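You operate a simulated robot arm through the tools that you are given. There is no shell and no other tool. Be economical: measure what you need, move in short steps, check, and stop when the job is done.

Carry out the task below with a simulated two-armed robot. There is one attempt and no reset: what you move stays moved.

## Task
Seal the clear bag at the card's heat, then switch the sealer off.
Fine: the bag on the sealer's bed; read the film card; push the bag up to the stop; press once the green lamp is lit.

It is judged by the outcome, as a careful person would: the job done as asked, and still so three seconds after it is handed in. It fails if anything else is knocked over, pushed out of place, dropped, spilled or broken. Lids that push on must go on centred and level and be pressed home; caps that screw on are set level and turned clockwise until they are tight.

## Robot
Two 6-joint arms with fingered hands on one trunk, on a base that drives. Base frame: it is fixed to the floor where the robot stands at the start and does not move with it; the origin is under the middle of the robot, x ahead of it, y to its left, z up; the surface under the hand at the start is at about z = 0.78. Readings come in m, rad, newtons and seconds.
The left shoulder is at the start at [0.07, 0.191, 1.398], the right one opposite. With the tool pointing down near the work surface each hand reaches from about 0.46 to 0.9 m from the robot's upright axis, wherever it stands, measured 20 degrees to its own side. Places, roughly: clear bag (12x16x6 cm) [0.4, -0.3, 0.8]; film card [0.3, -0.1, 0.8]; seal dial [0.6, -0.1, 0.8]; seal knob [0.7, -0.3, 0.9]; seal lamps [0.5, -0.1, 0.8]; seal switch [0.5, -0.1, 0.8]. Payload 4.7 kg a hand.
The tool frame of a hand sits at the grasp point between the pads (the TCP): z along the fingers, y along the line on which they close. The tips reach 0.036 m beyond it. The gripper opens to 0.12 m. The gripper's body begins 0.042 m behind the TCP. The gripper is a hand of 5 fingers: y runs from the thumb to the fingers, the wrist lies at [-0.018, -0.113, -0.198] in the tool frame.
Orientation is told as [roll, pitch, yaw] about the base's x, y, z axes, in that order, counted from this pose: with the fingers straight down and the wrist toward the robot, the tool's x, y and z point along [0, 1, 0], [1, 0, 0] and [0, 0, -1] of the base frame.

## Interface
- The arms move only by the tool send_rows. It takes "left_commands", "right_commands" or both (then of equal length, played together; a hand with none holds still); each is a list of rows, each a list of 6 numbers: the shift along the base's x, y, z in m, then the turn, a rotation vector about the base's x, y, z in rad. In form: [[x, y, z, ax, ay, az], ...]. A call has 1 to 20 rows; each row is the pose to reach, as a shift and turn from the pose commanded when the call began. A row lasts 0.2 s, in which the tool goes at most 0.05 m and 0.15 rad; a call with a longer step from one row to the next is refused whole. A pose out of reach is approached as far as the arm can. The call stops where the force on the tool passes 50 N (or 10 N more than at its start, if that is more) or the arm is blocked; 0.2 s more then pass. In this call time passes only in rows, and 0.2 s behind the last. It gives the time, the measured TCP pose, the force on the tool (base axes), the opening and the grip force at its end, in the units of the frame above (readings bear some noise), with the torque about the TCP (base axes, N m) and any sound that the robot's microphone picked up.
- Cameras (640 x 400 px; columns grow to the right, rows downward): "scene" is now at [0.1251, -0.0153, 1.6167]; the picture's right is [-0.25, -0.97, -0.00], its down [-0.73, 0.19, -0.65] and it looks along [0.63, -0.17, -0.76] (base axes); focal length 295 px, centre (320, 200). "left" rides on the left gripper at [-0.073, -0.091, -0.143] in its tool frame; the picture's right is [-0.80, -0.28, 0.53], its down [0.53, -0.73, 0.42] and it looks along [0.27, 0.62, 0.74] (tool axes); focal length 234 px, centre (320, 200). "right" rides on the right gripper at [0.073, -0.091, -0.143] in its tool frame; the picture's right is [-0.80, 0.28, -0.53], its down [-0.53, -0.73, 0.42] and it looks along [-0.27, 0.62, 0.74] (tool axes); focal length 234 px, centre (320, 200). There is no depth. A picture from a camera that has moved, and an enlarged one, comes with that camera's place and axes in the base frame and with its lens. The place of the scene camera against the robot may be out by one fixed shift of up to 0.012 m in any direction.
- grab_frame(camera): a new picture of that camera. The clock stands still meanwhile.
- raise_lower(by): slides the trunk up (or, below 0, down) by that many m; the arms and the scene camera ride with it, the base frame stays. It gives what a move gives, with no picture.
- steer(legs): drives the robot by 1 to 6 legs, each [ahead, left, turn to the left] in m, m and rad, along the robot's own axes; the way and the turn of a leg run together, so that a leg with both is an arc; at most 1.5 m and 3.142 rad a leg. The arms and the cameras ride along, it lands a little off, and it stops where it bumps. It gives what a move gives.
- curl_fingers(index, middle, ring, little, thumb_bend, thumb_turn, hand): sets how far each is bent, from 0 (flat) to 1 (curled in); at 0.3 the hand is open as for a grip, at 0.7 the pads meet at the TCP. One left out holds its place. A second passes; each finger stops where it meets its share of the squeeze, and holds until it gets a number again. It is the only way to open and close the hand. It gives what a move gives, with no picture; readings hold the bend of each and the force on index, middle, ring, little, thumb and palm. thumb_turn goes from beside the hand (0) to across from the fingers (1), as for a grip.
- turn_head(pan, tilt): turns the head with the scene camera to pan (to the left, within 1.501 rad either way) and tilt (down, from -0.506 to 1.204), counted from straight ahead of the robot. It gives what a move gives.
- zoom(camera, box): a new picture of the part [left, top, right, bottom] of that camera's present view, enlarged. The clock stands still meanwhile.
- job_done(): hands the job in; it is judged then, once.

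Work in short steps. Places have to be worked out from the pictures, the camera data and where the tool is seen: move nearer, look again, correct. Check each grasp and each placing, and mend what went wrong. You have 120 turns and 92 pictures in all, those below and enlarged ones among them. Open the grippers and draw the arms clear of the work before you hand the job in, unless the task says otherwise; then end with one line.

The tools are called after "Call:" by a JSON object that holds its "fn" and its "kwargs". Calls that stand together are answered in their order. send_rows: Moves the arms, as the interface text tells. Its arguments: {"type":"object","properties":{"left_commands":{"type":"array"},"right_commands":{"type":"array"}},"required":[]} The other tools are called the same way: raise_lower (by) slides the trunk up or down; curl_fingers (index, middle, ring, little, thumb_bend, thumb_turn, hand) moves the fingers one by one; steer (legs) drives the base; turn_head (pan, tilt) turns the head that bears the scene camera; grab_frame (camera) takes a picture; zoom (camera, box) takes an enlarged picture of a part of a camera's view; job_done () hands the job in.

At the start:

```text
time_s: 0.0
left_tool_pos: [0.7235, 0.0684, 1.2015]
left_orientation: [0.002, 0.0, -0.002]
left_ft_force: [0.1, -0.7, 0.5]
left_moment: [-0.04, 0.01, 0.03]
left_opening: 0.1193
left_grasp_force: 0.1
left_shape: jaw
left_bend: [0.3, 0.3, 0.3, 0.3, 0.3, 0.98]
left_finger forces: [0.0, 0.0, 0.0, 0.1, 0.0, 0.0]
right_tool_pos: [0.5714, -0.4197, 1.1834]
right_orientation: [0.0, -0.001, 0.0]
right_ft_force: [-0.7, 0.3, -0.7]
right_moment: [0.02, -0.02, 0.03]
right_opening: 0.1197
right_grasp_force: 0.0
right_shape: jaw
right_bend: [0.3, 0.3, 0.3, 0.3, 0.3, 0.98]
right_finger forces: [0.0, 0.0, 0.1, 0.0, 0.0, 0.0]
trunk travel left (down, up): [-0.875, 0.065]
robot x, y, heading: [-0.0004, -0.0023, -0.001]
head pan, tilt: [-0.257, 0.857]
```

scene: 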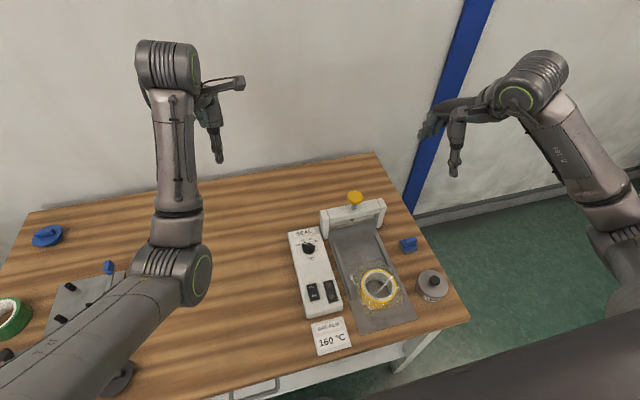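
right: 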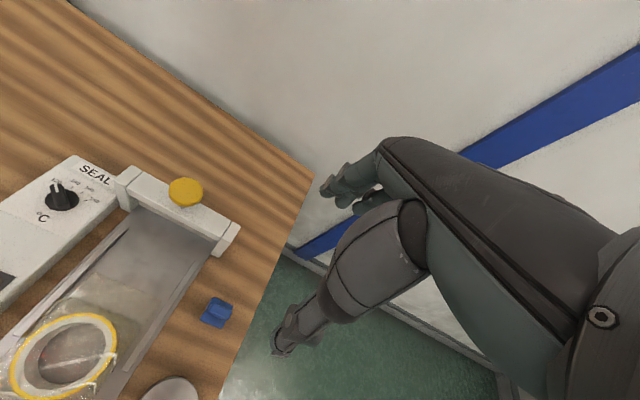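
left: 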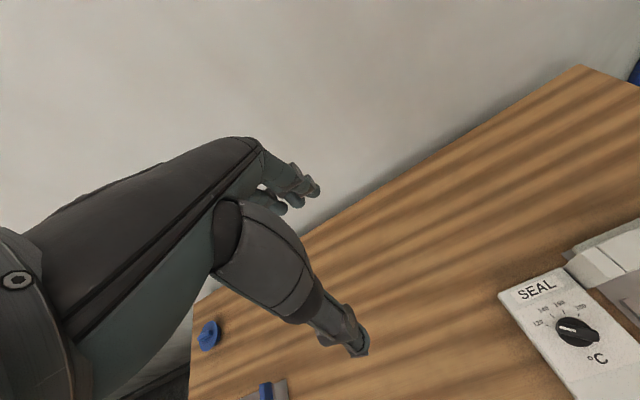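

I'll look closely at the sealer and the card first.

Call:
{"fn": "zoom", "kwargs": {"camera": "scene", "box": [280, 180, 400, 255]}}

Call:
{"fn": "zoom", "kwargs": {"camera": "scene", "box": [280, 250, 440, 350]}}

```text
5.33 times, centred on (340, 218) of scene
camera zoom: at [0.1251, -0.0153, 1.6167], right [-0.25, -0.97, 0.0], down [-0.73, 0.19, -0.65], along [0.63, -0.17, -0.76], focal length 1572 px, centre (213, 107)
```

zoom: 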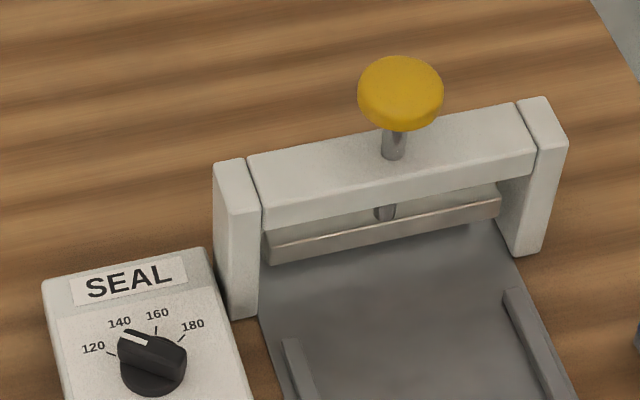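

```text
4.00 times, centred on (360, 300) of scene
camera zoom: at [0.1251, -0.0153, 1.6167], right [-0.25, -0.97, 0.0], down [-0.73, 0.19, -0.65], along [0.63, -0.17, -0.76], focal length 1179 px, centre (160, -200)
```

zoom: 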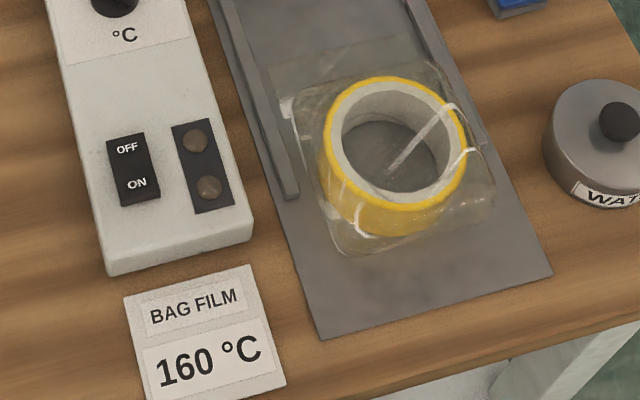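

The card says 160 °C and the dial sits lower than that. I'll zoom the hand cameras to read the dial pointer exactly.

Call:
{"fn": "zoom", "kwargs": {"camera": "left", "box": [480, 250, 640, 350]}}

Call:
{"fn": "zoom", "kwargs": {"camera": "right", "box": [0, 130, 160, 230]}}

Call:
{"fn": "zoom", "kwargs": {"camera": "scene", "box": [285, 220, 335, 270]}}

```text
4.00 times, centred on (560, 300) of left
camera zoom: at [0.6323, -0.004, 1.3448], right [-0.28, -0.8, -0.53], down [-0.73, 0.53, -0.42], along [0.62, 0.27, -0.74], focal length 937 px, centre (-640, -200)
```

zoom: 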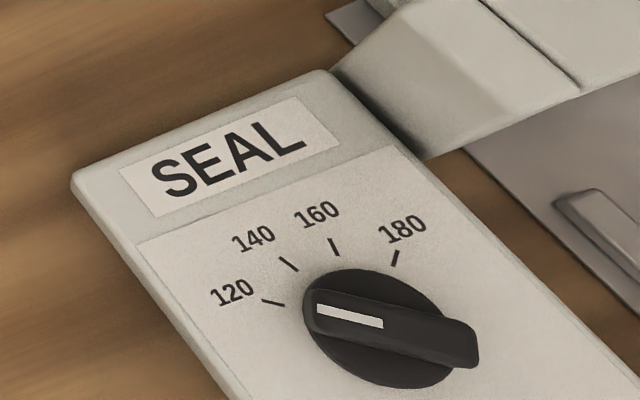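

```text
4.00 times, centred on (80, 180) of right
camera zoom: at [0.4796, -0.3461, 1.3262], right [0.28, -0.8, 0.53], down [-0.73, -0.53, -0.42], along [0.62, -0.27, -0.74], focal length 937 px, centre (1280, 280)
```

zoom: 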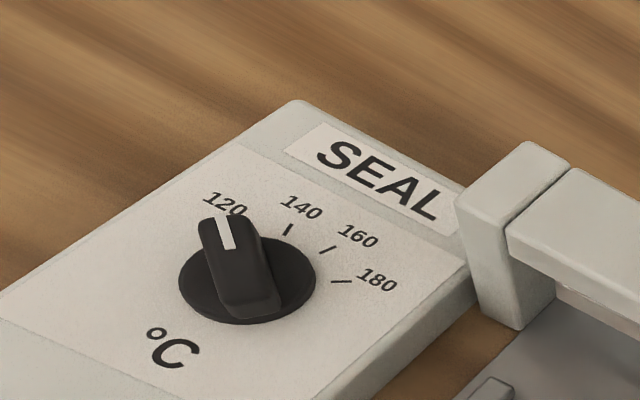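

```text
8.00 times, centred on (310, 245) of scene
camera zoom: at [0.1251, -0.0153, 1.6167], right [-0.25, -0.97, 0.0], down [-0.73, 0.19, -0.65], along [0.63, -0.17, -0.76], focal length 2359 px, centre (400, -160)
```

zoom: 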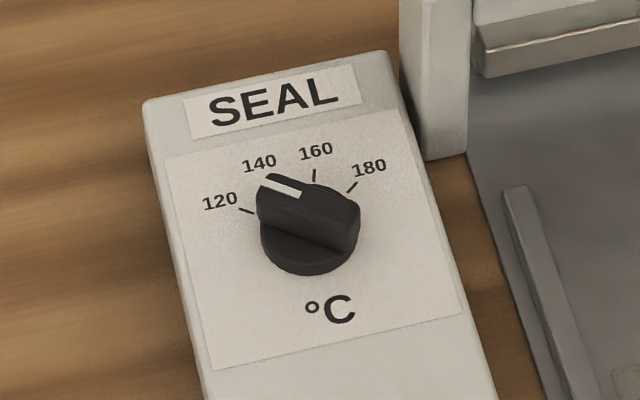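

Dial bar triangulates to about (0.600, -0.105, 0.845), pointing ~35° left of +x (≈130 °C); the 160 mark is about 18° right of +x. I bring the left hand above it, yawed so the fingers close across the bar.

Call:
{"fn": "send_rows", "kwargs": {"left_commands": [[-0.0154, -0.0217, -0.02, 0, 0, -0.12], [-0.0308, -0.0434, -0.04, 0, 0, -0.24], [-0.0462, -0.0651, -0.06, 0, 0, -0.36], [-0.0616, -0.0868, -0.08, 0, 0, -0.48], [-0.077, -0.1085, -0.1, 0, 0, -0.6], [-0.0924, -0.1302, -0.12, 0, 0, -0.72], [-0.1078, -0.1519, -0.14, 0, 0, -0.84], [-0.1235, -0.1734, -0.16, 0, 0, -0.96], [-0.1235, -0.1734, -0.2, 0, 0, -0.96]]}}

Call:
{"fn": "grab_frame", "kwargs": {"camera": "left"}}

Call:
{"fn": "grab_frame", "kwargs": {"camera": "scene"}}

```text
time_s: 1.5
left_tool_pos: [0.6739, 0.0257, 1.072]
left_orientation: [0.139, 0.04, -0.654]
left_ft_force: [0.1, -0.5, 0.6]
left_moment: [-0.01, -0.01, -0.05]
left_opening: 0.1193
left_grasp_force: 0.1
left_shape: jaw
left_bend: [0.3, 0.3, 0.3, 0.3, 0.3, 0.98]
left_finger forces: [0.0, 0.0, 0.0, 0.0, 0.0, 0.0]
left hand out of reach, approached as far as the arm can: row 7
right_tool_pos: [0.5707, -0.4189, 1.184]
right_orientation: [0.001, -0.001, -0.001]
right_ft_force: [-0.2, -0.3, 0.8]
right_moment: [0.0, 0.01, 0.0]
right_opening: 0.1195
right_grasp_force: 0.1
right_shape: jaw
right_bend: [0.3, 0.3, 0.3, 0.3, 0.3, 0.98]
right_finger forces: [0.0, 0.0, 0.0, 0.0, 0.0, 0.0]
trunk travel left (down, up): [-0.875, 0.065]
robot x, y, heading: [0.0008, 0.0032, -0.005]
head pan, tilt: [-0.257, 0.857]
stopped in row 7 (left hand): the arm was blocked; the commanded pose is now the measured one
```

```text
83 pictures are left
camera left: at [0.5492, 0.0052, 1.2083], right [-0.68, -0.39, -0.62], down [-0.24, 0.92, -0.32], along [0.69, -0.07, -0.72], focal length 234 px, centre (320, 200)
```

left: 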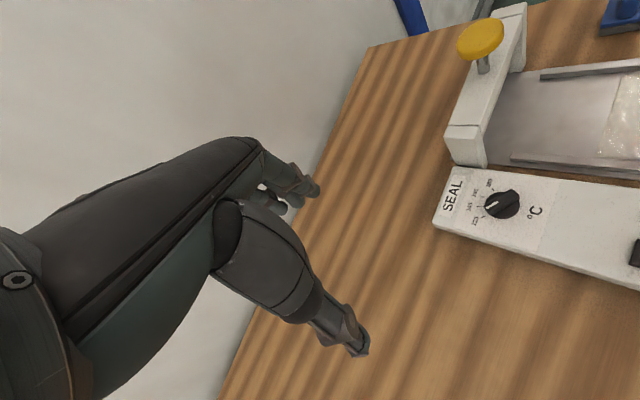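

```text
82 pictures are left
camera scene: at [0.1252, -0.0152, 1.6167], right [-0.25, -0.97, 0.0], down [-0.73, 0.19, -0.65], along [0.63, -0.17, -0.76], focal length 295 px, centre (320, 200)
```

scene: 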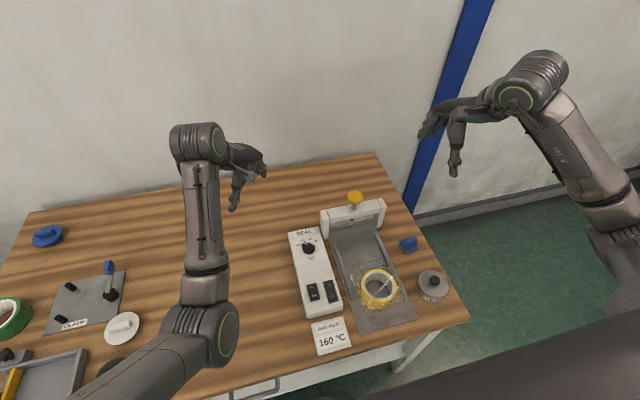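

The left arm hits its limit at that yaw, so I'll use the right hand and push the dial bar with a fingertip. First, send the left back to its start pose and shape the right hand as an index poke.

Call:
{"fn": "send_rows", "kwargs": {"left_commands": [[0.01, 0.01, 0.03, -0.03, 0, 0.12], [0.02, 0.02, 0.06, -0.06, -0.01, 0.24], [0.03, 0.03, 0.09, -0.09, -0.02, 0.36], [0.04, 0.035, 0.11, -0.11, -0.03, 0.48], [0.05, 0.043, 0.13, -0.13, -0.04, 0.6]]}}

Call:
{"fn": "curl_fingers", "kwargs": {"hand": "right", "index": 0.3, "middle": 1, "ring": 1, "little": 1, "thumb_bend": 0.3, "thumb_turn": 0}}

Call:
{"fn": "grab_frame", "kwargs": {"camera": "right"}}

Call:
{"fn": "zoom", "kwargs": {"camera": "scene", "box": [400, 40, 640, 200]}}

```text
time_s: 2.7
left_tool_pos: [0.7246, 0.0639, 1.2042]
left_orientation: [0.027, -0.041, -0.054]
left_ft_force: [0.6, 0.1, 0.0]
left_moment: [-0.06, -0.01, -0.01]
left_opening: 0.1201
left_grasp_force: 0.0
left_shape: jaw
left_bend: [0.3, 0.3, 0.3, 0.3, 0.3, 0.98]
left_finger forces: [0.1, 0.0, 0.1, 0.0, 0.0, 0.1]
right_tool_pos: [0.5714, -0.418, 1.1842]
right_orientation: [0.0, 0.001, 0.002]
right_ft_force: [-1.1, 0.3, -0.1]
right_moment: [-0.02, -0.01, 0.0]
right_opening: 0.1198
right_grasp_force: 0.1
right_shape: jaw
right_bend: [0.3, 0.3, 0.3, 0.3, 0.3, 0.98]
right_finger forces: [0.0, 0.0, 0.0, 0.0, 0.0, 0.0]
trunk travel left (down, up): [-0.875, 0.065]
robot x, y, heading: [-0.0001, -0.0006, -0.003]
head pan, tilt: [-0.257, 0.857]
```

```text
time_s: 3.7
left_tool_pos: [0.7226, 0.0639, 1.2041]
left_orientation: [0.028, -0.041, -0.055]
left_ft_force: [0.6, -0.9, 0.2]
left_moment: [0.0, 0.01, 0.01]
left_opening: 0.1197
left_grasp_force: 0.0
left_shape: jaw
left_bend: [0.3, 0.3, 0.3, 0.3, 0.3, 0.98]
left_finger forces: [0.1, 0.1, 0.1, 0.1, 0.0, 0.1]
right_tool_pos: [0.5698, -0.419, 1.1839]
right_orientation: [0.001, 0.0, 0.0]
right_ft_force: [0.2, -0.3, 0.4]
right_moment: [-0.01, 0.02, -0.01]
right_opening: 0.1705
right_grasp_force: 0.1
right_shape: fingers
right_bend: [0.3, 1.0, 1.0, 1.0, 0.3, 0.0]
right_finger forces: [0.0, 0.1, 0.0, 0.0, 0.1, 0.0]
trunk travel left (down, up): [-0.875, 0.065]
robot x, y, heading: [0.0008, 0.0012, -0.007]
head pan, tilt: [-0.257, 0.857]
```

```text
81 pictures are left
camera right: at [0.4797, -0.346, 1.3262], right [0.28, -0.8, 0.53], down [-0.73, -0.53, -0.42], along [0.62, -0.27, -0.74], focal length 234 px, centre (320, 200)
```

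right: 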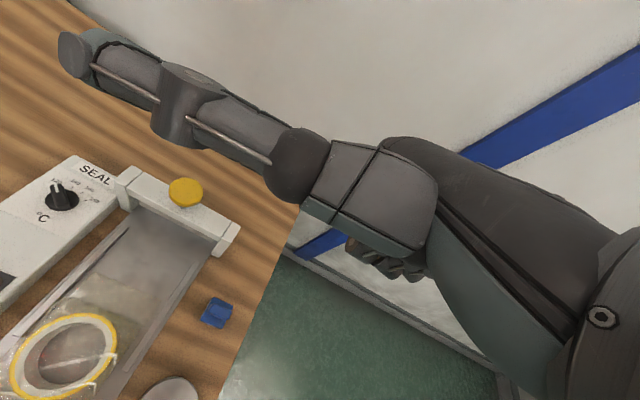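

```text
2.50 times, centred on (520, 120) of scene
camera zoom: at [0.1251, -0.0152, 1.6167], right [-0.25, -0.97, 0.0], down [-0.73, 0.19, -0.65], along [0.63, -0.17, -0.76], focal length 737 px, centre (-180, 400)
```

zoom: 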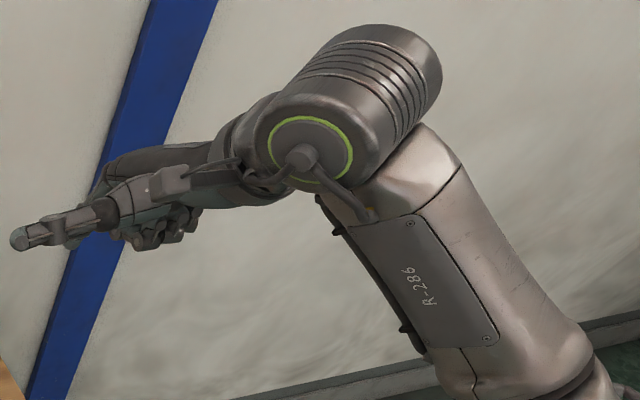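

Thumb at turn 0 sticks out sideways. I'll try an index–thumb pinch as a compact poking tip instead.

Call:
{"fn": "curl_fingers", "kwargs": {"hand": "right", "index": 0.7, "thumb_bend": 0.7, "thumb_turn": 0.98}}

Call:
{"fn": "grab_frame", "kwargs": {"camera": "right"}}

Call:
{"fn": "zoom", "kwargs": {"camera": "scene", "box": [400, 40, 640, 200]}}

```text
time_s: 4.7
left_tool_pos: [0.723, 0.0646, 1.2036]
left_orientation: [0.029, -0.041, -0.056]
left_ft_force: [-0.3, -0.8, -0.2]
left_moment: [0.02, 0.02, 0.0]
left_opening: 0.1196
left_grasp_force: 0.1
left_shape: jaw
left_bend: [0.3, 0.3, 0.3, 0.3, 0.3, 0.98]
left_finger forces: [0.0, 0.1, 0.1, 0.0, 0.1, 0.0]
right_tool_pos: [0.5707, -0.4189, 1.1829]
right_orientation: [0.0, -0.001, 0.001]
right_ft_force: [0.4, -0.4, 0.5]
right_moment: [-0.03, 0.03, 0.04]
right_opening: 0.0044
right_grasp_force: 0.0
right_shape: fingers
right_bend: [0.7, 1.0, 1.0, 1.0, 0.7, 1.0]
right_finger forces: [0.1, 0.0, 0.0, 0.1, 0.1, 0.0]
trunk travel left (down, up): [-0.875, 0.065]
robot x, y, heading: [-0.0031, 0.0022, 0.002]
head pan, tilt: [-0.257, 0.857]
```

```text
79 pictures are left
camera right: at [0.4797, -0.346, 1.3263], right [0.28, -0.8, 0.53], down [-0.73, -0.53, -0.42], along [0.62, -0.27, -0.74], focal length 234 px, centre (320, 200)
```

right: 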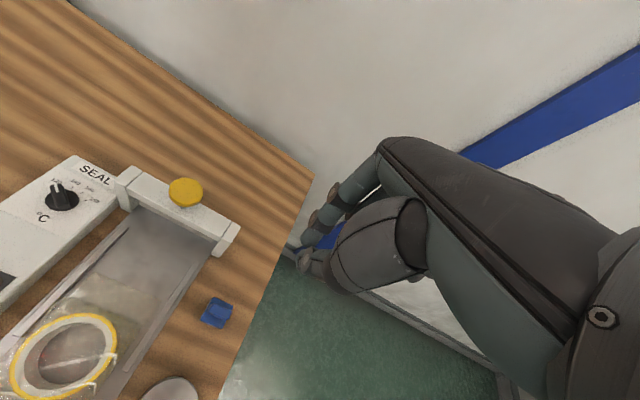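

```text
2.50 times, centred on (520, 120) of scene
camera zoom: at [0.1251, -0.0152, 1.6167], right [-0.25, -0.97, 0.0], down [-0.73, 0.19, -0.65], along [0.63, -0.17, -0.76], focal length 737 px, centre (-180, 400)
```

zoom: 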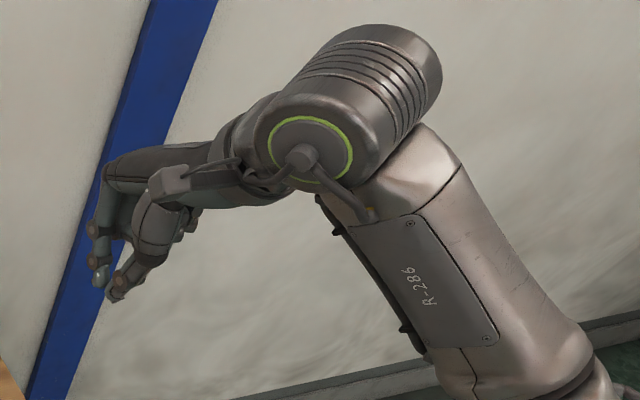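

The pinch tip sits about (-0.01, +0.012) from the TCP and slightly below. I'll move it above the spot just left of the dial pointer, while moving the left hand further aside.

Call:
{"fn": "send_rows", "kwargs": {"left_commands": [[0, 0.03, 0, 0, 0, 0], [0, 0.06, 0, 0, 0, 0], [0, 0.09, 0, 0, 0, 0], [0, 0.12, 0, 0, 0, 0], [0, 0.15, 0, 0, 0, 0], [0, 0.15, 0, 0, 0, 0], [0, 0.15, 0, 0, 0, 0], [0, 0.15, 0, 0, 0, 0], [0, 0.15, 0, 0, 0, 0]], "right_commands": [[0.004, 0.038, -0.02, 0, 0, 0], [0.008, 0.076, -0.04, 0, 0, 0], [0.012, 0.114, -0.06, 0, 0, 0], [0.016, 0.152, -0.08, 0, 0, 0], [0.02, 0.19, -0.1, 0, 0, 0], [0.024, 0.228, -0.12, 0, 0, 0], [0.028, 0.266, -0.14, 0, 0, 0], [0.033, 0.304, -0.16, 0, 0, 0], [0.037, 0.342, -0.18, 0, 0, 0]]}}

Call:
{"fn": "grab_frame", "kwargs": {"camera": "right"}}

Call:
{"fn": "grab_frame", "kwargs": {"camera": "scene"}}

```text
time_s: 6.7
left_tool_pos: [0.7237, 0.2156, 1.2031]
left_orientation: [0.028, -0.042, -0.056]
left_ft_force: [-0.1, -0.2, -0.6]
left_moment: [0.0, -0.04, -0.02]
left_opening: 0.12
left_grasp_force: 0.1
left_shape: jaw
left_bend: [0.3, 0.3, 0.3, 0.3, 0.3, 0.98]
left_finger forces: [0.0, 0.1, 0.0, 0.1, 0.0, 0.0]
right_tool_pos: [0.6261, -0.2526, 1.0391]
right_orientation: [0.083, 0.019, 0.06]
right_ft_force: [1.5, -0.4, -0.4]
right_moment: [-0.04, 0.1, 0.05]
right_opening: 0.0037
right_grasp_force: 0.0
right_shape: fingers
right_bend: [0.7, 1.0, 1.0, 1.0, 0.7, 1.0]
right_finger forces: [0.1, 0.0, 0.0, 0.1, 0.1, 0.1]
right hand out of reach, approached as far as the arm can: row 4, 5, 6, 7, 8, 9
trunk travel left (down, up): [-0.875, 0.065]
robot x, y, heading: [0.0007, 0.003, -0.003]
head pan, tilt: [-0.257, 0.857]
```

```text
77 pictures are left
camera right: at [0.5341, -0.1972, 1.1894], right [0.34, -0.83, 0.45], down [-0.71, -0.54, -0.45], along [0.62, -0.17, -0.77], focal length 234 px, centre (320, 200)
```

right: 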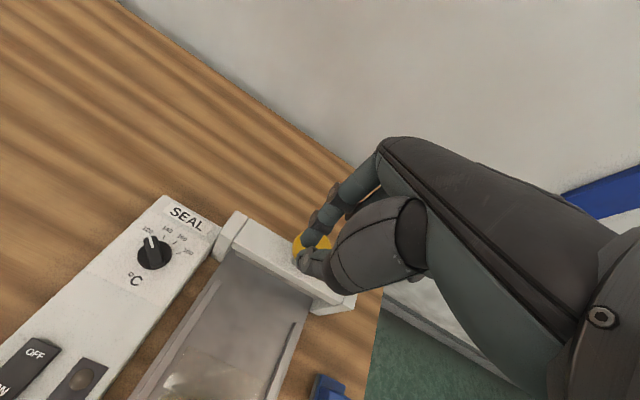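

```text
76 pictures are left
camera scene: at [0.1256, -0.0144, 1.6165], right [-0.25, -0.97, 0.0], down [-0.73, 0.19, -0.65], along [0.63, -0.17, -0.76], focal length 295 px, centre (320, 200)
```

scene: 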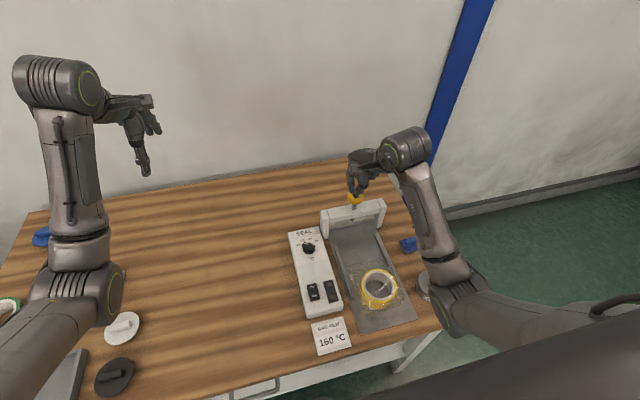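

The right arm's lateral reach runs out here, so the robot must stand a bit more to the left. I drive 0.14 m left so that the dial lies about 20° to the right-hand side.

Call:
{"fn": "steer", "kwargs": {"legs": [[0, 0.14, 0]]}}

Call:
{"fn": "send_rows", "kwargs": {"right_commands": [[0, 0, 0, -0.08, -0.02, -0.06], [-0.008, 0.015, -0.01, -0.08, -0.02, -0.06], [-0.018, 0.035, -0.03, -0.08, -0.02, -0.06]]}}

Call:
{"fn": "grab_frame", "kwargs": {"camera": "right"}}

Call:
{"fn": "grab_frame", "kwargs": {"camera": "scene"}}

```text
time_s: 8.0
left_tool_pos: [0.7233, 0.3525, 1.2034]
left_orientation: [0.028, -0.042, -0.057]
left_ft_force: [0.4, -1.0, 0.1]
left_moment: [0.03, -0.02, -0.01]
left_opening: 0.1195
left_grasp_force: 0.0
left_shape: jaw
left_bend: [0.3, 0.3, 0.3, 0.3, 0.3, 0.98]
left_finger forces: [0.0, 0.1, 0.0, 0.1, 0.0, 0.1]
right_tool_pos: [0.6251, -0.1151, 1.0384]
right_orientation: [0.087, 0.02, 0.057]
right_ft_force: [0.3, -0.2, 1.5]
right_moment: [0.0, 0.03, 0.0]
right_opening: 0.0038
right_grasp_force: 0.2
right_shape: fingers
right_bend: [0.7, 1.0, 1.0, 1.0, 0.7, 1.0]
right_finger forces: [0.1, 0.0, 0.0, 0.1, 0.0, 0.0]
trunk travel left (down, up): [-0.875, 0.065]
robot x, y, heading: [-0.0021, 0.1415, 0.003]
head pan, tilt: [-0.257, 0.857]
```

```text
time_s: 8.8
left_tool_pos: [0.7228, 0.353, 1.2044]
left_orientation: [0.029, -0.044, -0.058]
left_ft_force: [-0.5, -0.5, -0.2]
left_moment: [0.03, -0.04, 0.02]
left_opening: 0.1199
left_grasp_force: 0.0
left_shape: jaw
left_bend: [0.3, 0.3, 0.3, 0.3, 0.3, 0.98]
left_finger forces: [0.1, 0.0, 0.0, 0.0, 0.1, 0.0]
right_tool_pos: [0.6127, -0.1398, 1.0325]
right_orientation: [0.052, 0.01, 0.034]
right_ft_force: [0.0, -0.8, 0.4]
right_moment: [0.0, 0.01, 0.0]
right_opening: 0.0038
right_grasp_force: 0.1
right_shape: fingers
right_bend: [0.7, 1.0, 1.0, 1.0, 0.7, 1.0]
right_finger forces: [0.0, 0.1, 0.0, 0.0, 0.0, 0.0]
right hand out of reach, approached as far as the arm can: row 1, 2, 3
trunk travel left (down, up): [-0.875, 0.065]
robot x, y, heading: [0.0014, 0.1416, 0.002]
head pan, tilt: [-0.257, 0.857]
```

```text
75 pictures are left
camera right: at [0.5221, -0.0778, 1.1803], right [0.31, -0.82, 0.48], down [-0.72, -0.53, -0.44], along [0.62, -0.21, -0.76], focal length 234 px, centre (320, 200)
```

right: 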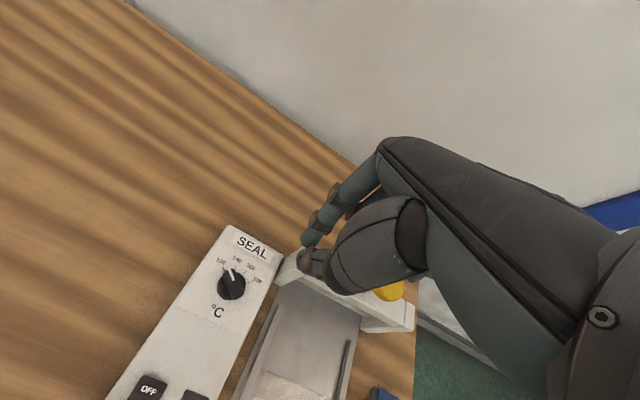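

```text
74 pictures are left
camera scene: at [0.1238, 0.1242, 1.6168], right [-0.26, -0.97, 0.0], down [-0.73, 0.19, -0.65], along [0.63, -0.17, -0.76], focal length 295 px, centre (320, 200)
```

scene: 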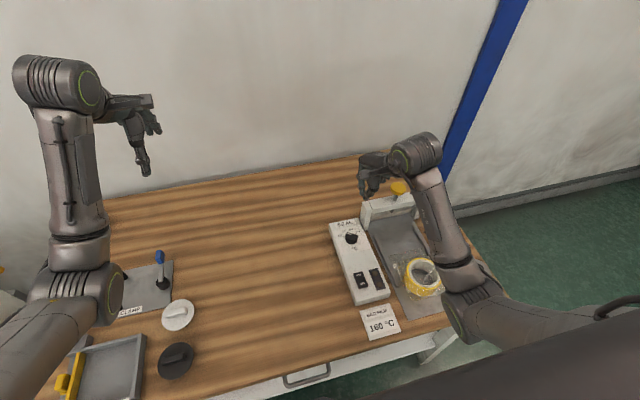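

Still slightly beyond reach with upright orientation; the height may matter. I lower a bit at this spot (clear of the dial) and test whether the orientation recovers.

Call:
{"fn": "send_rows", "kwargs": {"right_commands": [[0, 0.0, -0.03, -0.05, -0.01, -0.03], [0, 0.0, -0.06, -0.05, -0.01, -0.03], [0, 0.0, -0.085, -0.05, -0.01, -0.03]]}}

```text
time_s: 9.6
left_tool_pos: [0.7234, 0.3554, 1.2027]
left_orientation: [0.028, -0.041, -0.057]
left_ft_force: [-0.1, 0.6, -0.4]
left_moment: [-0.03, 0.0, 0.01]
left_opening: 0.1193
left_grasp_force: 0.1
left_shape: jaw
left_bend: [0.3, 0.3, 0.3, 0.3, 0.3, 0.98]
left_finger forces: [0.1, 0.0, 0.0, 0.0, 0.0, 0.0]
right_tool_pos: [0.6153, -0.1792, 0.9562]
right_orientation: [0.026, 0.008, 0.019]
right_ft_force: [0.4, 0.6, 0.1]
right_moment: [-0.03, 0.02, -0.07]
right_opening: 0.004
right_grasp_force: 0.1
right_shape: fingers
right_bend: [0.7, 1.0, 1.0, 1.0, 0.7, 1.0]
right_finger forces: [0.0, 0.0, 0.0, 0.1, 0.1, 0.0]
right hand out of reach, approached as far as the arm can: row 1, 2, 3
trunk travel left (down, up): [-0.875, 0.065]
robot x, y, heading: [0.0012, 0.1373, -0.0]
head pan, tilt: [-0.257, 0.857]
```

The lateral limit eases if the hand is yawed left (wrist shifts right). I try yaw +0.5 while moving toward the dial's left side at z≈0.95.

Call:
{"fn": "send_rows", "kwargs": {"right_commands": [[0, 0.01, 0.005, 0, 0, 0.13], [0, 0.03, 0.005, -0.02, 0, 0.26], [0, 0.06, 0.005, -0.02, 0, 0.39], [0, 0.09, 0.0, -0.02, 0, 0.5], [0, 0.1, 0.0, -0.02, 0, 0.5]]}}

Call:
{"fn": "grab_frame", "kwargs": {"camera": "right"}}

```text
time_s: 10.8
left_tool_pos: [0.7242, 0.3555, 1.2037]
left_orientation: [0.027, -0.043, -0.058]
left_ft_force: [-0.4, -1.2, 0.3]
left_moment: [0.01, 0.0, 0.01]
left_opening: 0.1197
left_grasp_force: 0.1
left_shape: jaw
left_bend: [0.3, 0.3, 0.3, 0.3, 0.3, 0.98]
left_finger forces: [0.0, 0.0, 0.0, 0.0, 0.0, 0.0]
right_tool_pos: [0.54, -0.1359, 1.1095]
right_orientation: [0.018, 0.006, 0.471]
right_ft_force: [-0.5, 0.0, 0.0]
right_moment: [0.02, -0.01, -0.04]
right_opening: 0.0038
right_grasp_force: 0.0
right_shape: fingers
right_bend: [0.7, 1.0, 1.0, 1.0, 0.7, 1.0]
right_finger forces: [0.0, 0.0, 0.1, 0.0, 0.0, 0.0]
right hand out of reach, approached as far as the arm can: row 1, 2, 3, 4, 5
trunk travel left (down, up): [-0.875, 0.065]
robot x, y, heading: [-0.0001, 0.1409, 0.002]
head pan, tilt: [-0.257, 0.857]
```

```text
73 pictures are left
camera right: at [0.4269, -0.113, 1.2543], right [0.62, -0.6, 0.51], down [-0.42, -0.8, -0.43], along [0.66, 0.05, -0.75], focal length 234 px, centre (320, 200)
```

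right: 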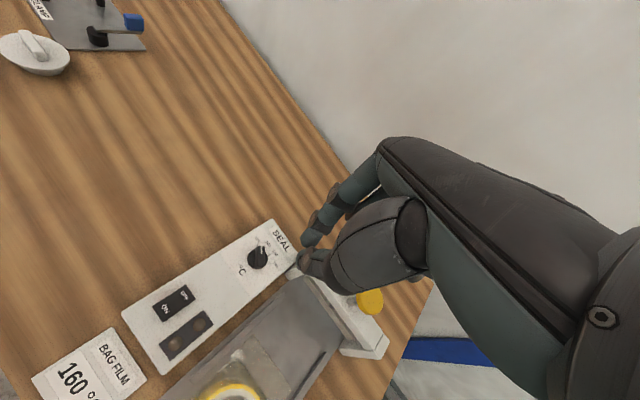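

Yawing left made it worse; so the right hand prefers yaw to the right. I'll test yaw around -0.55 above the dial.

Call:
{"fn": "send_rows", "kwargs": {"right_commands": [[0.01, 0, 0, 0, 0, -0.14], [0.02, 0, 0, 0, 0, -0.28], [0.03, 0, 0, 0, 0, -0.42], [0.04, 0, -0.02, 0, 0, -0.56], [0.05, 0.01, -0.04, 0, 0, -0.7], [0.06, 0.02, -0.06, 0, 0, -0.84], [0.06, 0.03, -0.08, 0, 0, -0.98], [0.06, 0.03, -0.1, 0, 0, -1.1]]}}

```text
time_s: 12.6
left_tool_pos: [0.7228, 0.353, 1.2033]
left_orientation: [0.027, -0.043, -0.058]
left_ft_force: [-0.6, -0.3, -0.4]
left_moment: [0.04, -0.02, 0.01]
left_opening: 0.1197
left_grasp_force: 0.0
left_shape: jaw
left_bend: [0.3, 0.3, 0.3, 0.3, 0.3, 0.98]
left_finger forces: [0.0, 0.0, 0.0, 0.0, 0.1, 0.0]
right_tool_pos: [0.5683, -0.2632, 1.0969]
right_orientation: [0.047, 0.053, -0.559]
right_ft_force: [-0.9, -0.2, 0.9]
right_moment: [0.02, -0.01, -0.01]
right_opening: 0.0036
right_grasp_force: 0.0
right_shape: fingers
right_bend: [0.7, 1.0, 1.0, 1.0, 0.7, 1.0]
right_finger forces: [0.0, 0.0, 0.0, 0.0, 0.1, 0.0]
right hand out of reach, approached as far as the arm can: row 4, 5, 6, 7, 8
trunk travel left (down, up): [-0.875, 0.065]
robot x, y, heading: [0.0011, 0.1442, -0.001]
head pan, tilt: [-0.257, 0.857]
```

The arm seems comfortable near rel. y ≈ -0.42 (its start pose). I drive another 0.17 m left so the dial gets there, then bring the hand over the dial with yaw -0.5.

Call:
{"fn": "steer", "kwargs": {"legs": [[0, 0.17, 0]]}}

Call:
{"fn": "send_rows", "kwargs": {"right_commands": [[0.008, 0, -0.02, 0, 0, 0], [0.016, 0, -0.04, 0, 0, 0], [0.024, 0, -0.06, 0, 0, 0], [0.032, 0, -0.08, 0, 0, 0]]}}

Call:
{"fn": "turn_head", "kwargs": {"pan": -0.5, "tilt": 0.857}}

Call:
{"fn": "grab_frame", "kwargs": {"camera": "right"}}

Call:
{"fn": "grab_frame", "kwargs": {"camera": "scene"}}

```text
time_s: 14.1
left_tool_pos: [0.7236, 0.5207, 1.2042]
left_orientation: [0.026, -0.041, -0.055]
left_ft_force: [0.3, -0.8, 0.5]
left_moment: [0.05, 0.03, 0.04]
left_opening: 0.1199
left_grasp_force: 0.0
left_shape: jaw
left_bend: [0.3, 0.3, 0.3, 0.3, 0.3, 0.98]
left_finger forces: [0.1, 0.0, 0.0, 0.1, 0.0, 0.0]
right_tool_pos: [0.5678, -0.0958, 1.0964]
right_orientation: [0.045, 0.054, -0.555]
right_ft_force: [0.0, -0.9, 0.4]
right_moment: [0.02, 0.03, 0.03]
right_opening: 0.0038
right_grasp_force: 0.0
right_shape: fingers
right_bend: [0.7, 1.0, 1.0, 1.0, 0.7, 1.0]
right_finger forces: [0.0, 0.1, 0.0, 0.1, 0.0, 0.1]
trunk travel left (down, up): [-0.875, 0.065]
robot x, y, heading: [-0.0009, 0.3091, 0.002]
head pan, tilt: [-0.257, 0.857]
```

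```text
time_s: 15.1
left_tool_pos: [0.7233, 0.5222, 1.2037]
left_orientation: [0.03, -0.041, -0.055]
left_ft_force: [-1.3, -0.4, 0.1]
left_moment: [0.01, 0.03, 0.01]
left_opening: 0.1199
left_grasp_force: 0.1
left_shape: jaw
left_bend: [0.3, 0.3, 0.3, 0.3, 0.3, 0.98]
left_finger forces: [0.0, 0.0, 0.1, 0.0, 0.0, 0.0]
right_tool_pos: [0.5945, -0.1243, 1.032]
right_orientation: [0.06, 0.067, -0.545]
right_ft_force: [0.2, 0.1, -0.2]
right_moment: [0.0, -0.01, 0.0]
right_opening: 0.0037
right_grasp_force: 0.1
right_shape: fingers
right_bend: [0.7, 1.0, 1.0, 1.0, 0.7, 1.0]
right_finger forces: [0.0, 0.0, 0.0, 0.0, 0.0, 0.1]
right hand out of reach, approached as far as the arm can: row 1, 2, 3, 4
trunk travel left (down, up): [-0.875, 0.065]
robot x, y, heading: [0.0005, 0.3065, 0.006]
head pan, tilt: [-0.257, 0.857]
```

```text
time_s: 15.8
left_tool_pos: [0.7224, 0.5231, 1.2031]
left_orientation: [0.026, -0.04, -0.057]
left_ft_force: [0.1, -0.4, 0.2]
left_moment: [-0.01, 0.02, 0.0]
left_opening: 0.1196
left_grasp_force: 0.0
left_shape: jaw
left_bend: [0.3, 0.3, 0.3, 0.3, 0.3, 0.98]
left_finger forces: [0.0, 0.0, 0.0, 0.0, 0.1, 0.1]
right_tool_pos: [0.5932, -0.1237, 1.0338]
right_orientation: [0.058, 0.063, -0.545]
right_ft_force: [0.7, -0.4, -0.3]
right_moment: [0.0, -0.01, -0.02]
right_opening: 0.0039
right_grasp_force: 0.0
right_shape: fingers
right_bend: [0.7, 1.0, 1.0, 1.0, 0.7, 1.0]
right_finger forces: [0.0, 0.0, 0.0, 0.0, 0.1, 0.1]
trunk travel left (down, up): [-0.875, 0.065]
robot x, y, heading: [-0.0031, 0.3114, -0.004]
head pan, tilt: [-0.499, 0.857]
```

```text
72 pictures are left
camera right: at [0.5577, -0.0262, 1.1865], right [-0.17, -0.87, 0.46], down [-0.91, -0.04, -0.41], along [0.37, -0.49, -0.79], focal length 234 px, centre (320, 200)
```

right: 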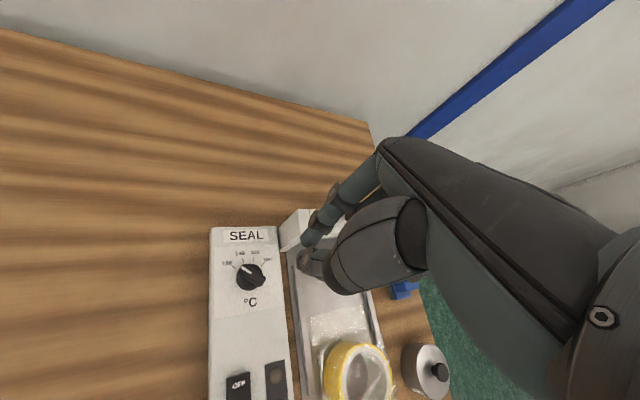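

```text
71 pictures are left
camera scene: at [0.1184, 0.2756, 1.6168], right [-0.48, -0.88, 0.0], down [-0.66, 0.36, -0.65], along [0.57, -0.31, -0.76], focal length 295 px, centre (320, 200)
```

scene: 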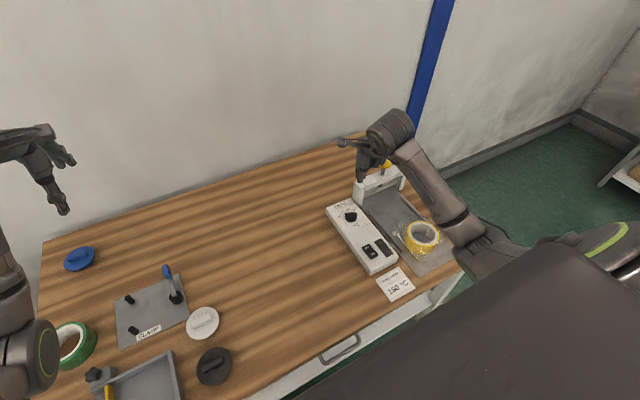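

The negative yaw isn't preferred either; yaw near 0 was best. I turn back to yaw 0 over the dial.

Call:
{"fn": "send_rows", "kwargs": {"right_commands": [[0, 0.01, 0.01, -0.015, -0.015, 0.135], [0, 0.02, 0.01, -0.03, -0.03, 0.27], [0, 0.03, 0, -0.045, -0.045, 0.405], [0, 0.04, -0.01, -0.06, -0.06, 0.54], [0, 0.045, -0.03, -0.06, -0.06, 0.54]]}}

Call:
{"fn": "grab_frame", "kwargs": {"camera": "right"}}

```text
time_s: 17.0
left_tool_pos: [0.724, 0.5227, 1.203]
left_orientation: [0.027, -0.043, -0.056]
left_ft_force: [-0.1, -0.1, 0.4]
left_moment: [-0.02, -0.01, 0.0]
left_opening: 0.1196
left_grasp_force: 0.1
left_shape: jaw
left_bend: [0.3, 0.3, 0.3, 0.3, 0.3, 0.98]
left_finger forces: [0.1, 0.0, 0.1, 0.0, 0.0, 0.0]
right_tool_pos: [0.5943, -0.078, 1.0038]
right_orientation: [0.003, -0.024, -0.012]
right_ft_force: [-0.1, -0.5, -0.9]
right_moment: [0.02, -0.02, -0.01]
right_opening: 0.0038
right_grasp_force: 0.0
right_shape: fingers
right_bend: [0.7, 1.0, 1.0, 1.0, 0.7, 1.0]
right_finger forces: [0.0, 0.0, 0.0, 0.0, 0.0, 0.0]
trunk travel left (down, up): [-0.875, 0.065]
robot x, y, heading: [0.0025, 0.3076, -0.004]
head pan, tilt: [-0.499, 0.857]
```

```text
70 pictures are left
camera right: at [0.501, -0.0042, 1.145], right [0.26, -0.81, 0.53], down [-0.73, -0.52, -0.44], along [0.63, -0.27, -0.72], focal length 234 px, centre (320, 200)
```

right: 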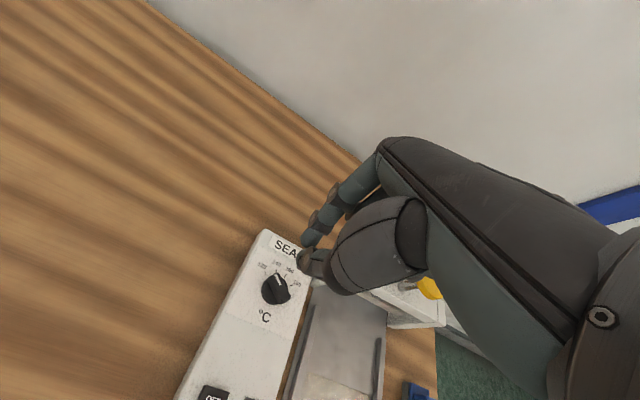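

Orientation is good here, and the dial is at ≈(0.595, -0.102). I descend to z≈0.90 just left of the pointer head and look.

Call:
{"fn": "send_rows", "kwargs": {"right_commands": [[0.005, 0.01, -0.04, 0, 0.02, 0.01], [0.01, 0.013, -0.08, 0, 0.02, 0.01], [0.01, 0.013, -0.104, 0, 0.02, 0.01]]}}

Call:
{"fn": "zoom", "kwargs": {"camera": "right", "box": [200, 170, 400, 330]}}

Call:
{"fn": "zoom", "kwargs": {"camera": "scene", "box": [310, 150, 410, 230]}}

```text
time_s: 17.8
left_tool_pos: [0.724, 0.522, 1.203]
left_orientation: [0.026, -0.045, -0.055]
left_ft_force: [-0.1, 0.2, 0.2]
left_moment: [0.01, 0.02, -0.02]
left_opening: 0.1198
left_grasp_force: 0.0
left_shape: jaw
left_bend: [0.3, 0.3, 0.3, 0.3, 0.3, 0.98]
left_finger forces: [0.0, 0.0, 0.0, 0.0, 0.1, 0.0]
right_tool_pos: [0.6042, -0.0652, 0.9018]
right_orientation: [0.003, -0.003, -0.006]
right_ft_force: [0.3, 1.1, 0.5]
right_moment: [0.03, -0.03, -0.02]
right_opening: 0.0038
right_grasp_force: 0.0
right_shape: fingers
right_bend: [0.7, 1.0, 1.0, 1.0, 0.7, 1.0]
right_finger forces: [0.0, 0.0, 0.0, 0.1, 0.0, 0.0]
trunk travel left (down, up): [-0.875, 0.065]
robot x, y, heading: [0.0, 0.3063, -0.002]
head pan, tilt: [-0.499, 0.857]
```

```text
2.50 times, centred on (300, 250) of right
camera zoom: at [0.5137, 0.0082, 1.044], right [0.27, -0.81, 0.52], down [-0.73, -0.53, -0.43], along [0.62, -0.27, -0.74], focal length 585 px, centre (370, 75)
```

zoom: 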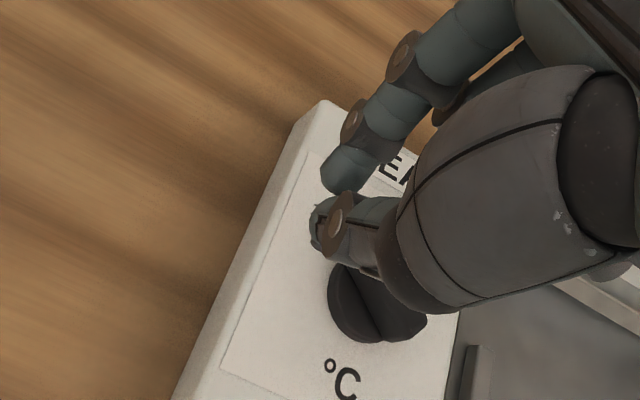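

```text
5.00 times, centred on (360, 190) of scene
camera zoom: at [0.118, 0.275, 1.6168], right [-0.48, -0.88, 0.0], down [-0.66, 0.36, -0.65], along [0.57, -0.31, -0.76], focal length 1474 px, centre (120, 250)
```

zoom: 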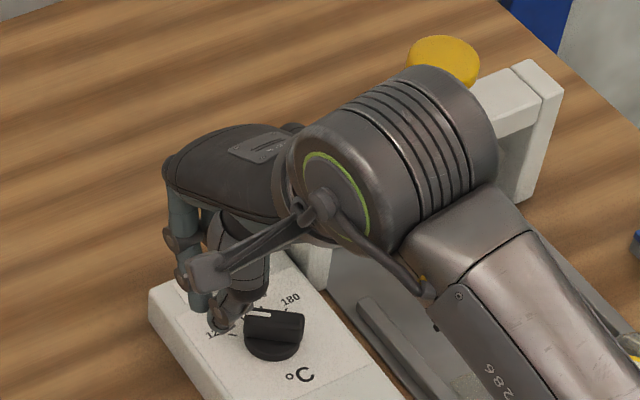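

The pinch tip is at ≈(0.592, -0.060, 0.865), clear left of the bar. I lower to ~0.833 and push partly along an arc, then check.

Call:
{"fn": "send_rows", "kwargs": {"right_commands": [[-0.002, 0, -0.015, 0, 0, 0], [-0.002, 0, -0.032, 0, 0, 0], [0.002, -0.012, -0.032, 0, 0, 0], [0.006, -0.022, -0.032, 0, 0, 0], [0.011, -0.026, -0.032, 0, 0, 0]]}}

Call:
{"fn": "zoom", "kwargs": {"camera": "right", "box": [200, 170, 400, 330]}}

Call:
{"fn": "zoom", "kwargs": {"camera": "scene", "box": [310, 150, 410, 230]}}

```text
time_s: 19.0
left_tool_pos: [0.7236, 0.5223, 1.2036]
left_orientation: [0.028, -0.043, -0.056]
left_ft_force: [0.7, 0.1, 1.0]
left_moment: [-0.02, 0.03, 0.02]
left_opening: 0.1197
left_grasp_force: 0.0
left_shape: jaw
left_bend: [0.3, 0.3, 0.3, 0.3, 0.3, 0.98]
left_finger forces: [0.0, 0.1, 0.0, 0.0, 0.0, 0.0]
right_tool_pos: [0.6108, -0.09, 0.8791]
right_orientation: [0.009, -0.002, -0.023]
right_ft_force: [-0.1, -0.8, 0.8]
right_moment: [0.0, 0.04, -0.03]
right_opening: 0.0035
right_grasp_force: 0.0
right_shape: fingers
right_bend: [0.7, 1.0, 1.0, 1.0, 0.7, 1.0]
right_finger forces: [0.1, 0.0, 0.1, 0.0, 0.0, 0.0]
right hand out of reach, approached as far as the arm can: row 2, 3, 4, 5
trunk travel left (down, up): [-0.875, 0.065]
robot x, y, heading: [0.0001, 0.3107, -0.0]
head pan, tilt: [-0.499, 0.857]
```

```text
2.50 times, centred on (300, 250) of right
camera zoom: at [0.5208, -0.0157, 1.0222], right [0.26, -0.81, 0.52], down [-0.74, -0.51, -0.43], along [0.62, -0.27, -0.74], focal length 585 px, centre (370, 75)
```

zoom: 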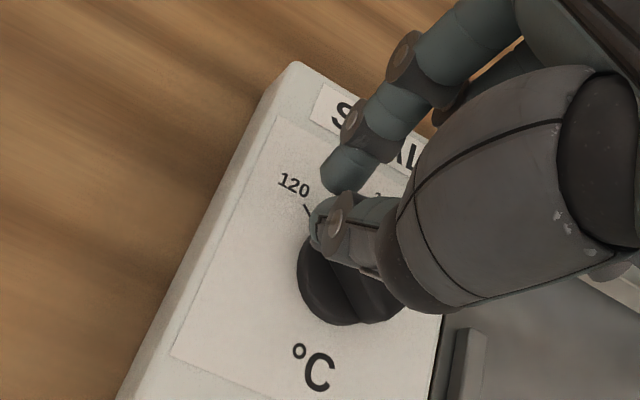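

```text
5.00 times, centred on (360, 190) of scene
camera zoom: at [0.1185, 0.2756, 1.6167], right [-0.48, -0.88, 0.0], down [-0.66, 0.36, -0.65], along [0.57, -0.31, -0.76], focal length 1474 px, centre (120, 250)
```

zoom: 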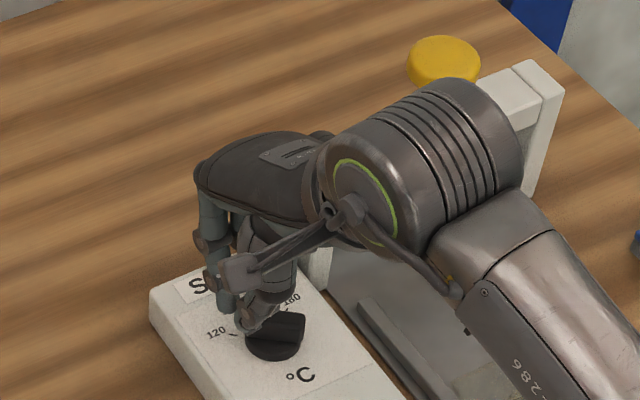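

The arm limit stopped the descent at z 0.879 (tip above the bar). Lowering the trunk should help: raise the hand 0.12 back off, then lower the trunk by 0.12.

Call:
{"fn": "send_rows", "kwargs": {"right_commands": [[-0.005, 0.02, 0.03, 0, 0, 0.02], [-0.005, 0.025, 0.07, 0, 0, 0.02], [-0.005, 0.025, 0.11, 0, 0, 0.02], [-0.005, 0.025, 0.15, 0, 0, 0.02]]}}

Call:
{"fn": "raise_lower", "kwargs": {"by": -0.14}}

```text
time_s: 20.0
left_tool_pos: [0.7232, 0.5238, 1.2027]
left_orientation: [0.026, -0.043, -0.056]
left_ft_force: [-0.7, 0.3, 0.3]
left_moment: [-0.02, -0.01, 0.01]
left_opening: 0.1198
left_grasp_force: 0.0
left_shape: jaw
left_bend: [0.3, 0.3, 0.3, 0.3, 0.3, 0.98]
left_finger forces: [0.1, 0.0, 0.0, 0.0, 0.0, 0.0]
right_tool_pos: [0.605, -0.0656, 1.0275]
right_orientation: [0.005, 0.002, 0.017]
right_ft_force: [-0.1, 0.4, 0.1]
right_moment: [0.04, -0.01, -0.03]
right_opening: 0.0039
right_grasp_force: 0.1
right_shape: fingers
right_bend: [0.7, 1.0, 1.0, 1.0, 0.7, 1.0]
right_finger forces: [0.1, 0.1, 0.0, 0.1, 0.0, 0.0]
trunk travel left (down, up): [-0.875, 0.065]
robot x, y, heading: [0.0001, 0.3084, 0.001]
head pan, tilt: [-0.499, 0.857]
```

```text
time_s: 21.7
left_tool_pos: [0.7223, 0.5229, 1.0633]
left_orientation: [0.027, -0.042, -0.056]
left_ft_force: [0.0, 0.2, -0.4]
left_moment: [-0.02, 0.03, 0.01]
left_opening: 0.1198
left_grasp_force: 0.0
left_shape: jaw
left_bend: [0.3, 0.3, 0.3, 0.3, 0.3, 0.98]
left_finger forces: [0.1, 0.1, 0.0, 0.0, 0.0, 0.0]
right_tool_pos: [0.6058, -0.0647, 0.8871]
right_orientation: [0.004, -0.003, 0.015]
right_ft_force: [-1.0, 0.2, -0.1]
right_moment: [0.02, -0.01, -0.02]
right_opening: 0.0037
right_grasp_force: 0.0
right_shape: fingers
right_bend: [0.7, 1.0, 1.0, 1.0, 0.7, 1.0]
right_finger forces: [0.0, 0.0, 0.1, 0.1, 0.0, 0.1]
trunk travel left (down, up): [-0.735, 0.205]
robot x, y, heading: [-0.0012, 0.3099, -0.007]
head pan, tilt: [-0.499, 0.857]
```

Now lower to TCP z≈0.867 and push partway.

Call:
{"fn": "send_rows", "kwargs": {"right_commands": [[-0.002, 0, -0.01, 0, 0, 0], [-0.002, -0.002, -0.02, 0, 0, 0], [0.001, -0.012, -0.02, 0, 0, 0], [0.004, -0.022, -0.02, 0, 0, 0], [0.013, -0.027, -0.02, 0, 0, 0]]}}

Call:
{"fn": "zoom", "kwargs": {"camera": "right", "box": [200, 170, 400, 330]}}

Call:
{"fn": "grab_frame", "kwargs": {"camera": "scene"}}

```text
time_s: 22.9
left_tool_pos: [0.7227, 0.5231, 1.0628]
left_orientation: [0.026, -0.041, -0.055]
left_ft_force: [0.8, 0.4, 0.3]
left_moment: [0.01, 0.03, -0.01]
left_opening: 0.1197
left_grasp_force: 0.0
left_shape: jaw
left_bend: [0.3, 0.3, 0.3, 0.3, 0.3, 0.98]
left_finger forces: [0.0, 0.0, 0.1, 0.0, 0.0, 0.1]
right_tool_pos: [0.6192, -0.093, 0.8675]
right_orientation: [0.003, -0.002, 0.015]
right_ft_force: [0.7, 1.0, 0.2]
right_moment: [0.01, 0.0, 0.0]
right_opening: 0.004
right_grasp_force: 1.2
right_shape: fingers
right_bend: [0.7, 1.0, 1.0, 1.0, 0.7, 1.0]
right_finger forces: [0.0, 0.1, 0.1, 0.0, 1.4, 0.1]
trunk travel left (down, up): [-0.735, 0.205]
robot x, y, heading: [-0.0005, 0.3064, 0.0]
head pan, tilt: [-0.499, 0.857]
```

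```text
2.50 times, centred on (300, 250) of right
camera zoom: at [0.5265, -0.0217, 1.0103], right [0.29, -0.8, 0.52], down [-0.72, -0.54, -0.43], along [0.63, -0.25, -0.74], focal length 585 px, centre (370, 75)
```

zoom: 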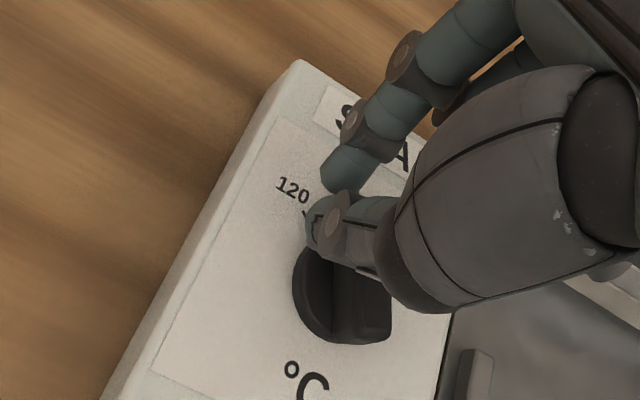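

```text
64 pictures are left
camera scene: at [0.1188, 0.2759, 1.4767], right [-0.48, -0.88, 0.0], down [-0.66, 0.36, -0.65], along [0.57, -0.31, -0.76], focal length 295 px, centre (320, 200)
```

scene: 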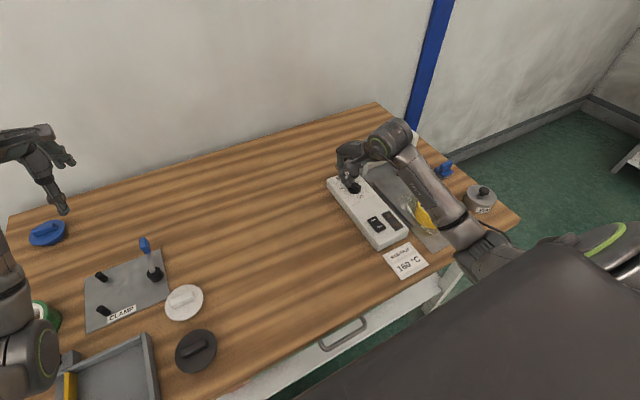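

Contact is felt (thumb 1.4 N). I zoom the scene on the dial to see the pointer's angle.

Call:
{"fn": "zoom", "kwargs": {"camera": "scene", "box": [325, 160, 385, 210]}}

```text
8.00 times, centred on (355, 185) of scene
camera zoom: at [0.1188, 0.2759, 1.4767], right [-0.48, -0.88, 0.0], down [-0.66, 0.36, -0.65], along [0.57, -0.31, -0.76], focal length 2359 px, centre (40, 320)
```

zoom: 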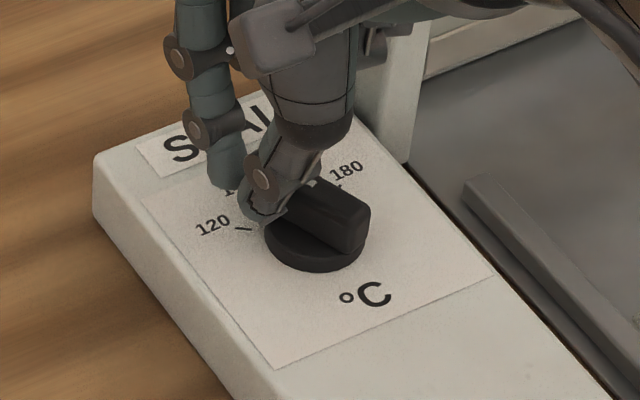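

The bar is now at ≈18° (about 140). I continue the arc for roughly another 35°, a bit short, then back off to look.

Call:
{"fn": "send_rows", "kwargs": {"right_commands": [[0.004, -0.003, 0, 0, 0, 0], [0.007, -0.007, 0, 0, 0, 0], [0.008, -0.009, 0, 0, 0, 0], [0.004, 0.005, 0, 0, 0, 0], [-0.01, 0.03, 0.01, 0, 0, 0], [-0.05, 0.05, 0.04, 0, 0, 0]]}}

Call:
{"fn": "zoom", "kwargs": {"camera": "scene", "box": [325, 160, 385, 210]}}

Call:
{"fn": "zoom", "kwargs": {"camera": "right", "box": [200, 120, 400, 280]}}

```text
refused: row 6 steps farther than a row can; nothing moved
```

```text
8.00 times, centred on (355, 185) of scene
camera zoom: at [0.1188, 0.2759, 1.4767], right [-0.48, -0.88, 0.0], down [-0.66, 0.36, -0.65], along [0.57, -0.31, -0.76], focal length 2359 px, centre (40, 320)
```

zoom: 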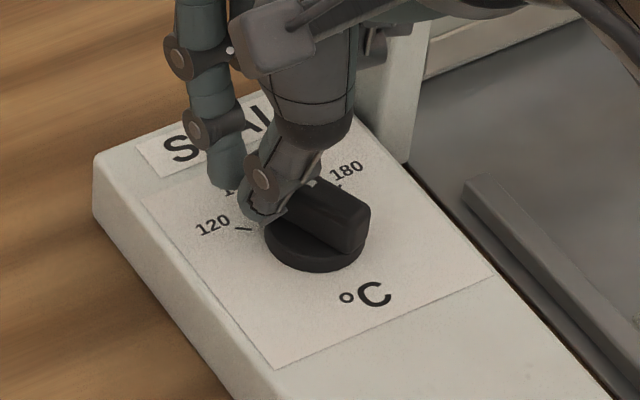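

```text
2.50 times, centred on (300, 200) of right
camera zoom: at [0.5265, -0.0217, 1.0103], right [0.29, -0.8, 0.52], down [-0.72, -0.54, -0.43], along [0.63, -0.25, -0.74], focal length 585 px, centre (370, 200)
```

zoom: 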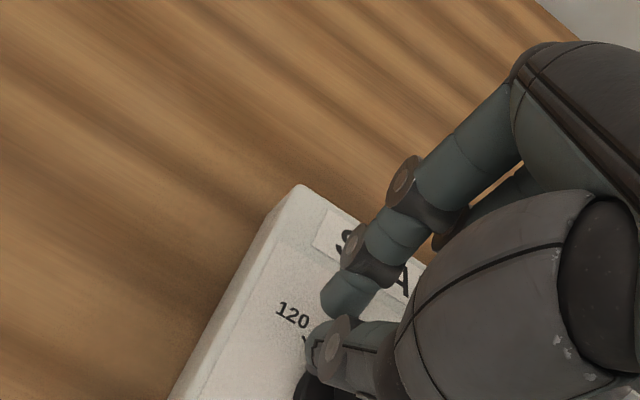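

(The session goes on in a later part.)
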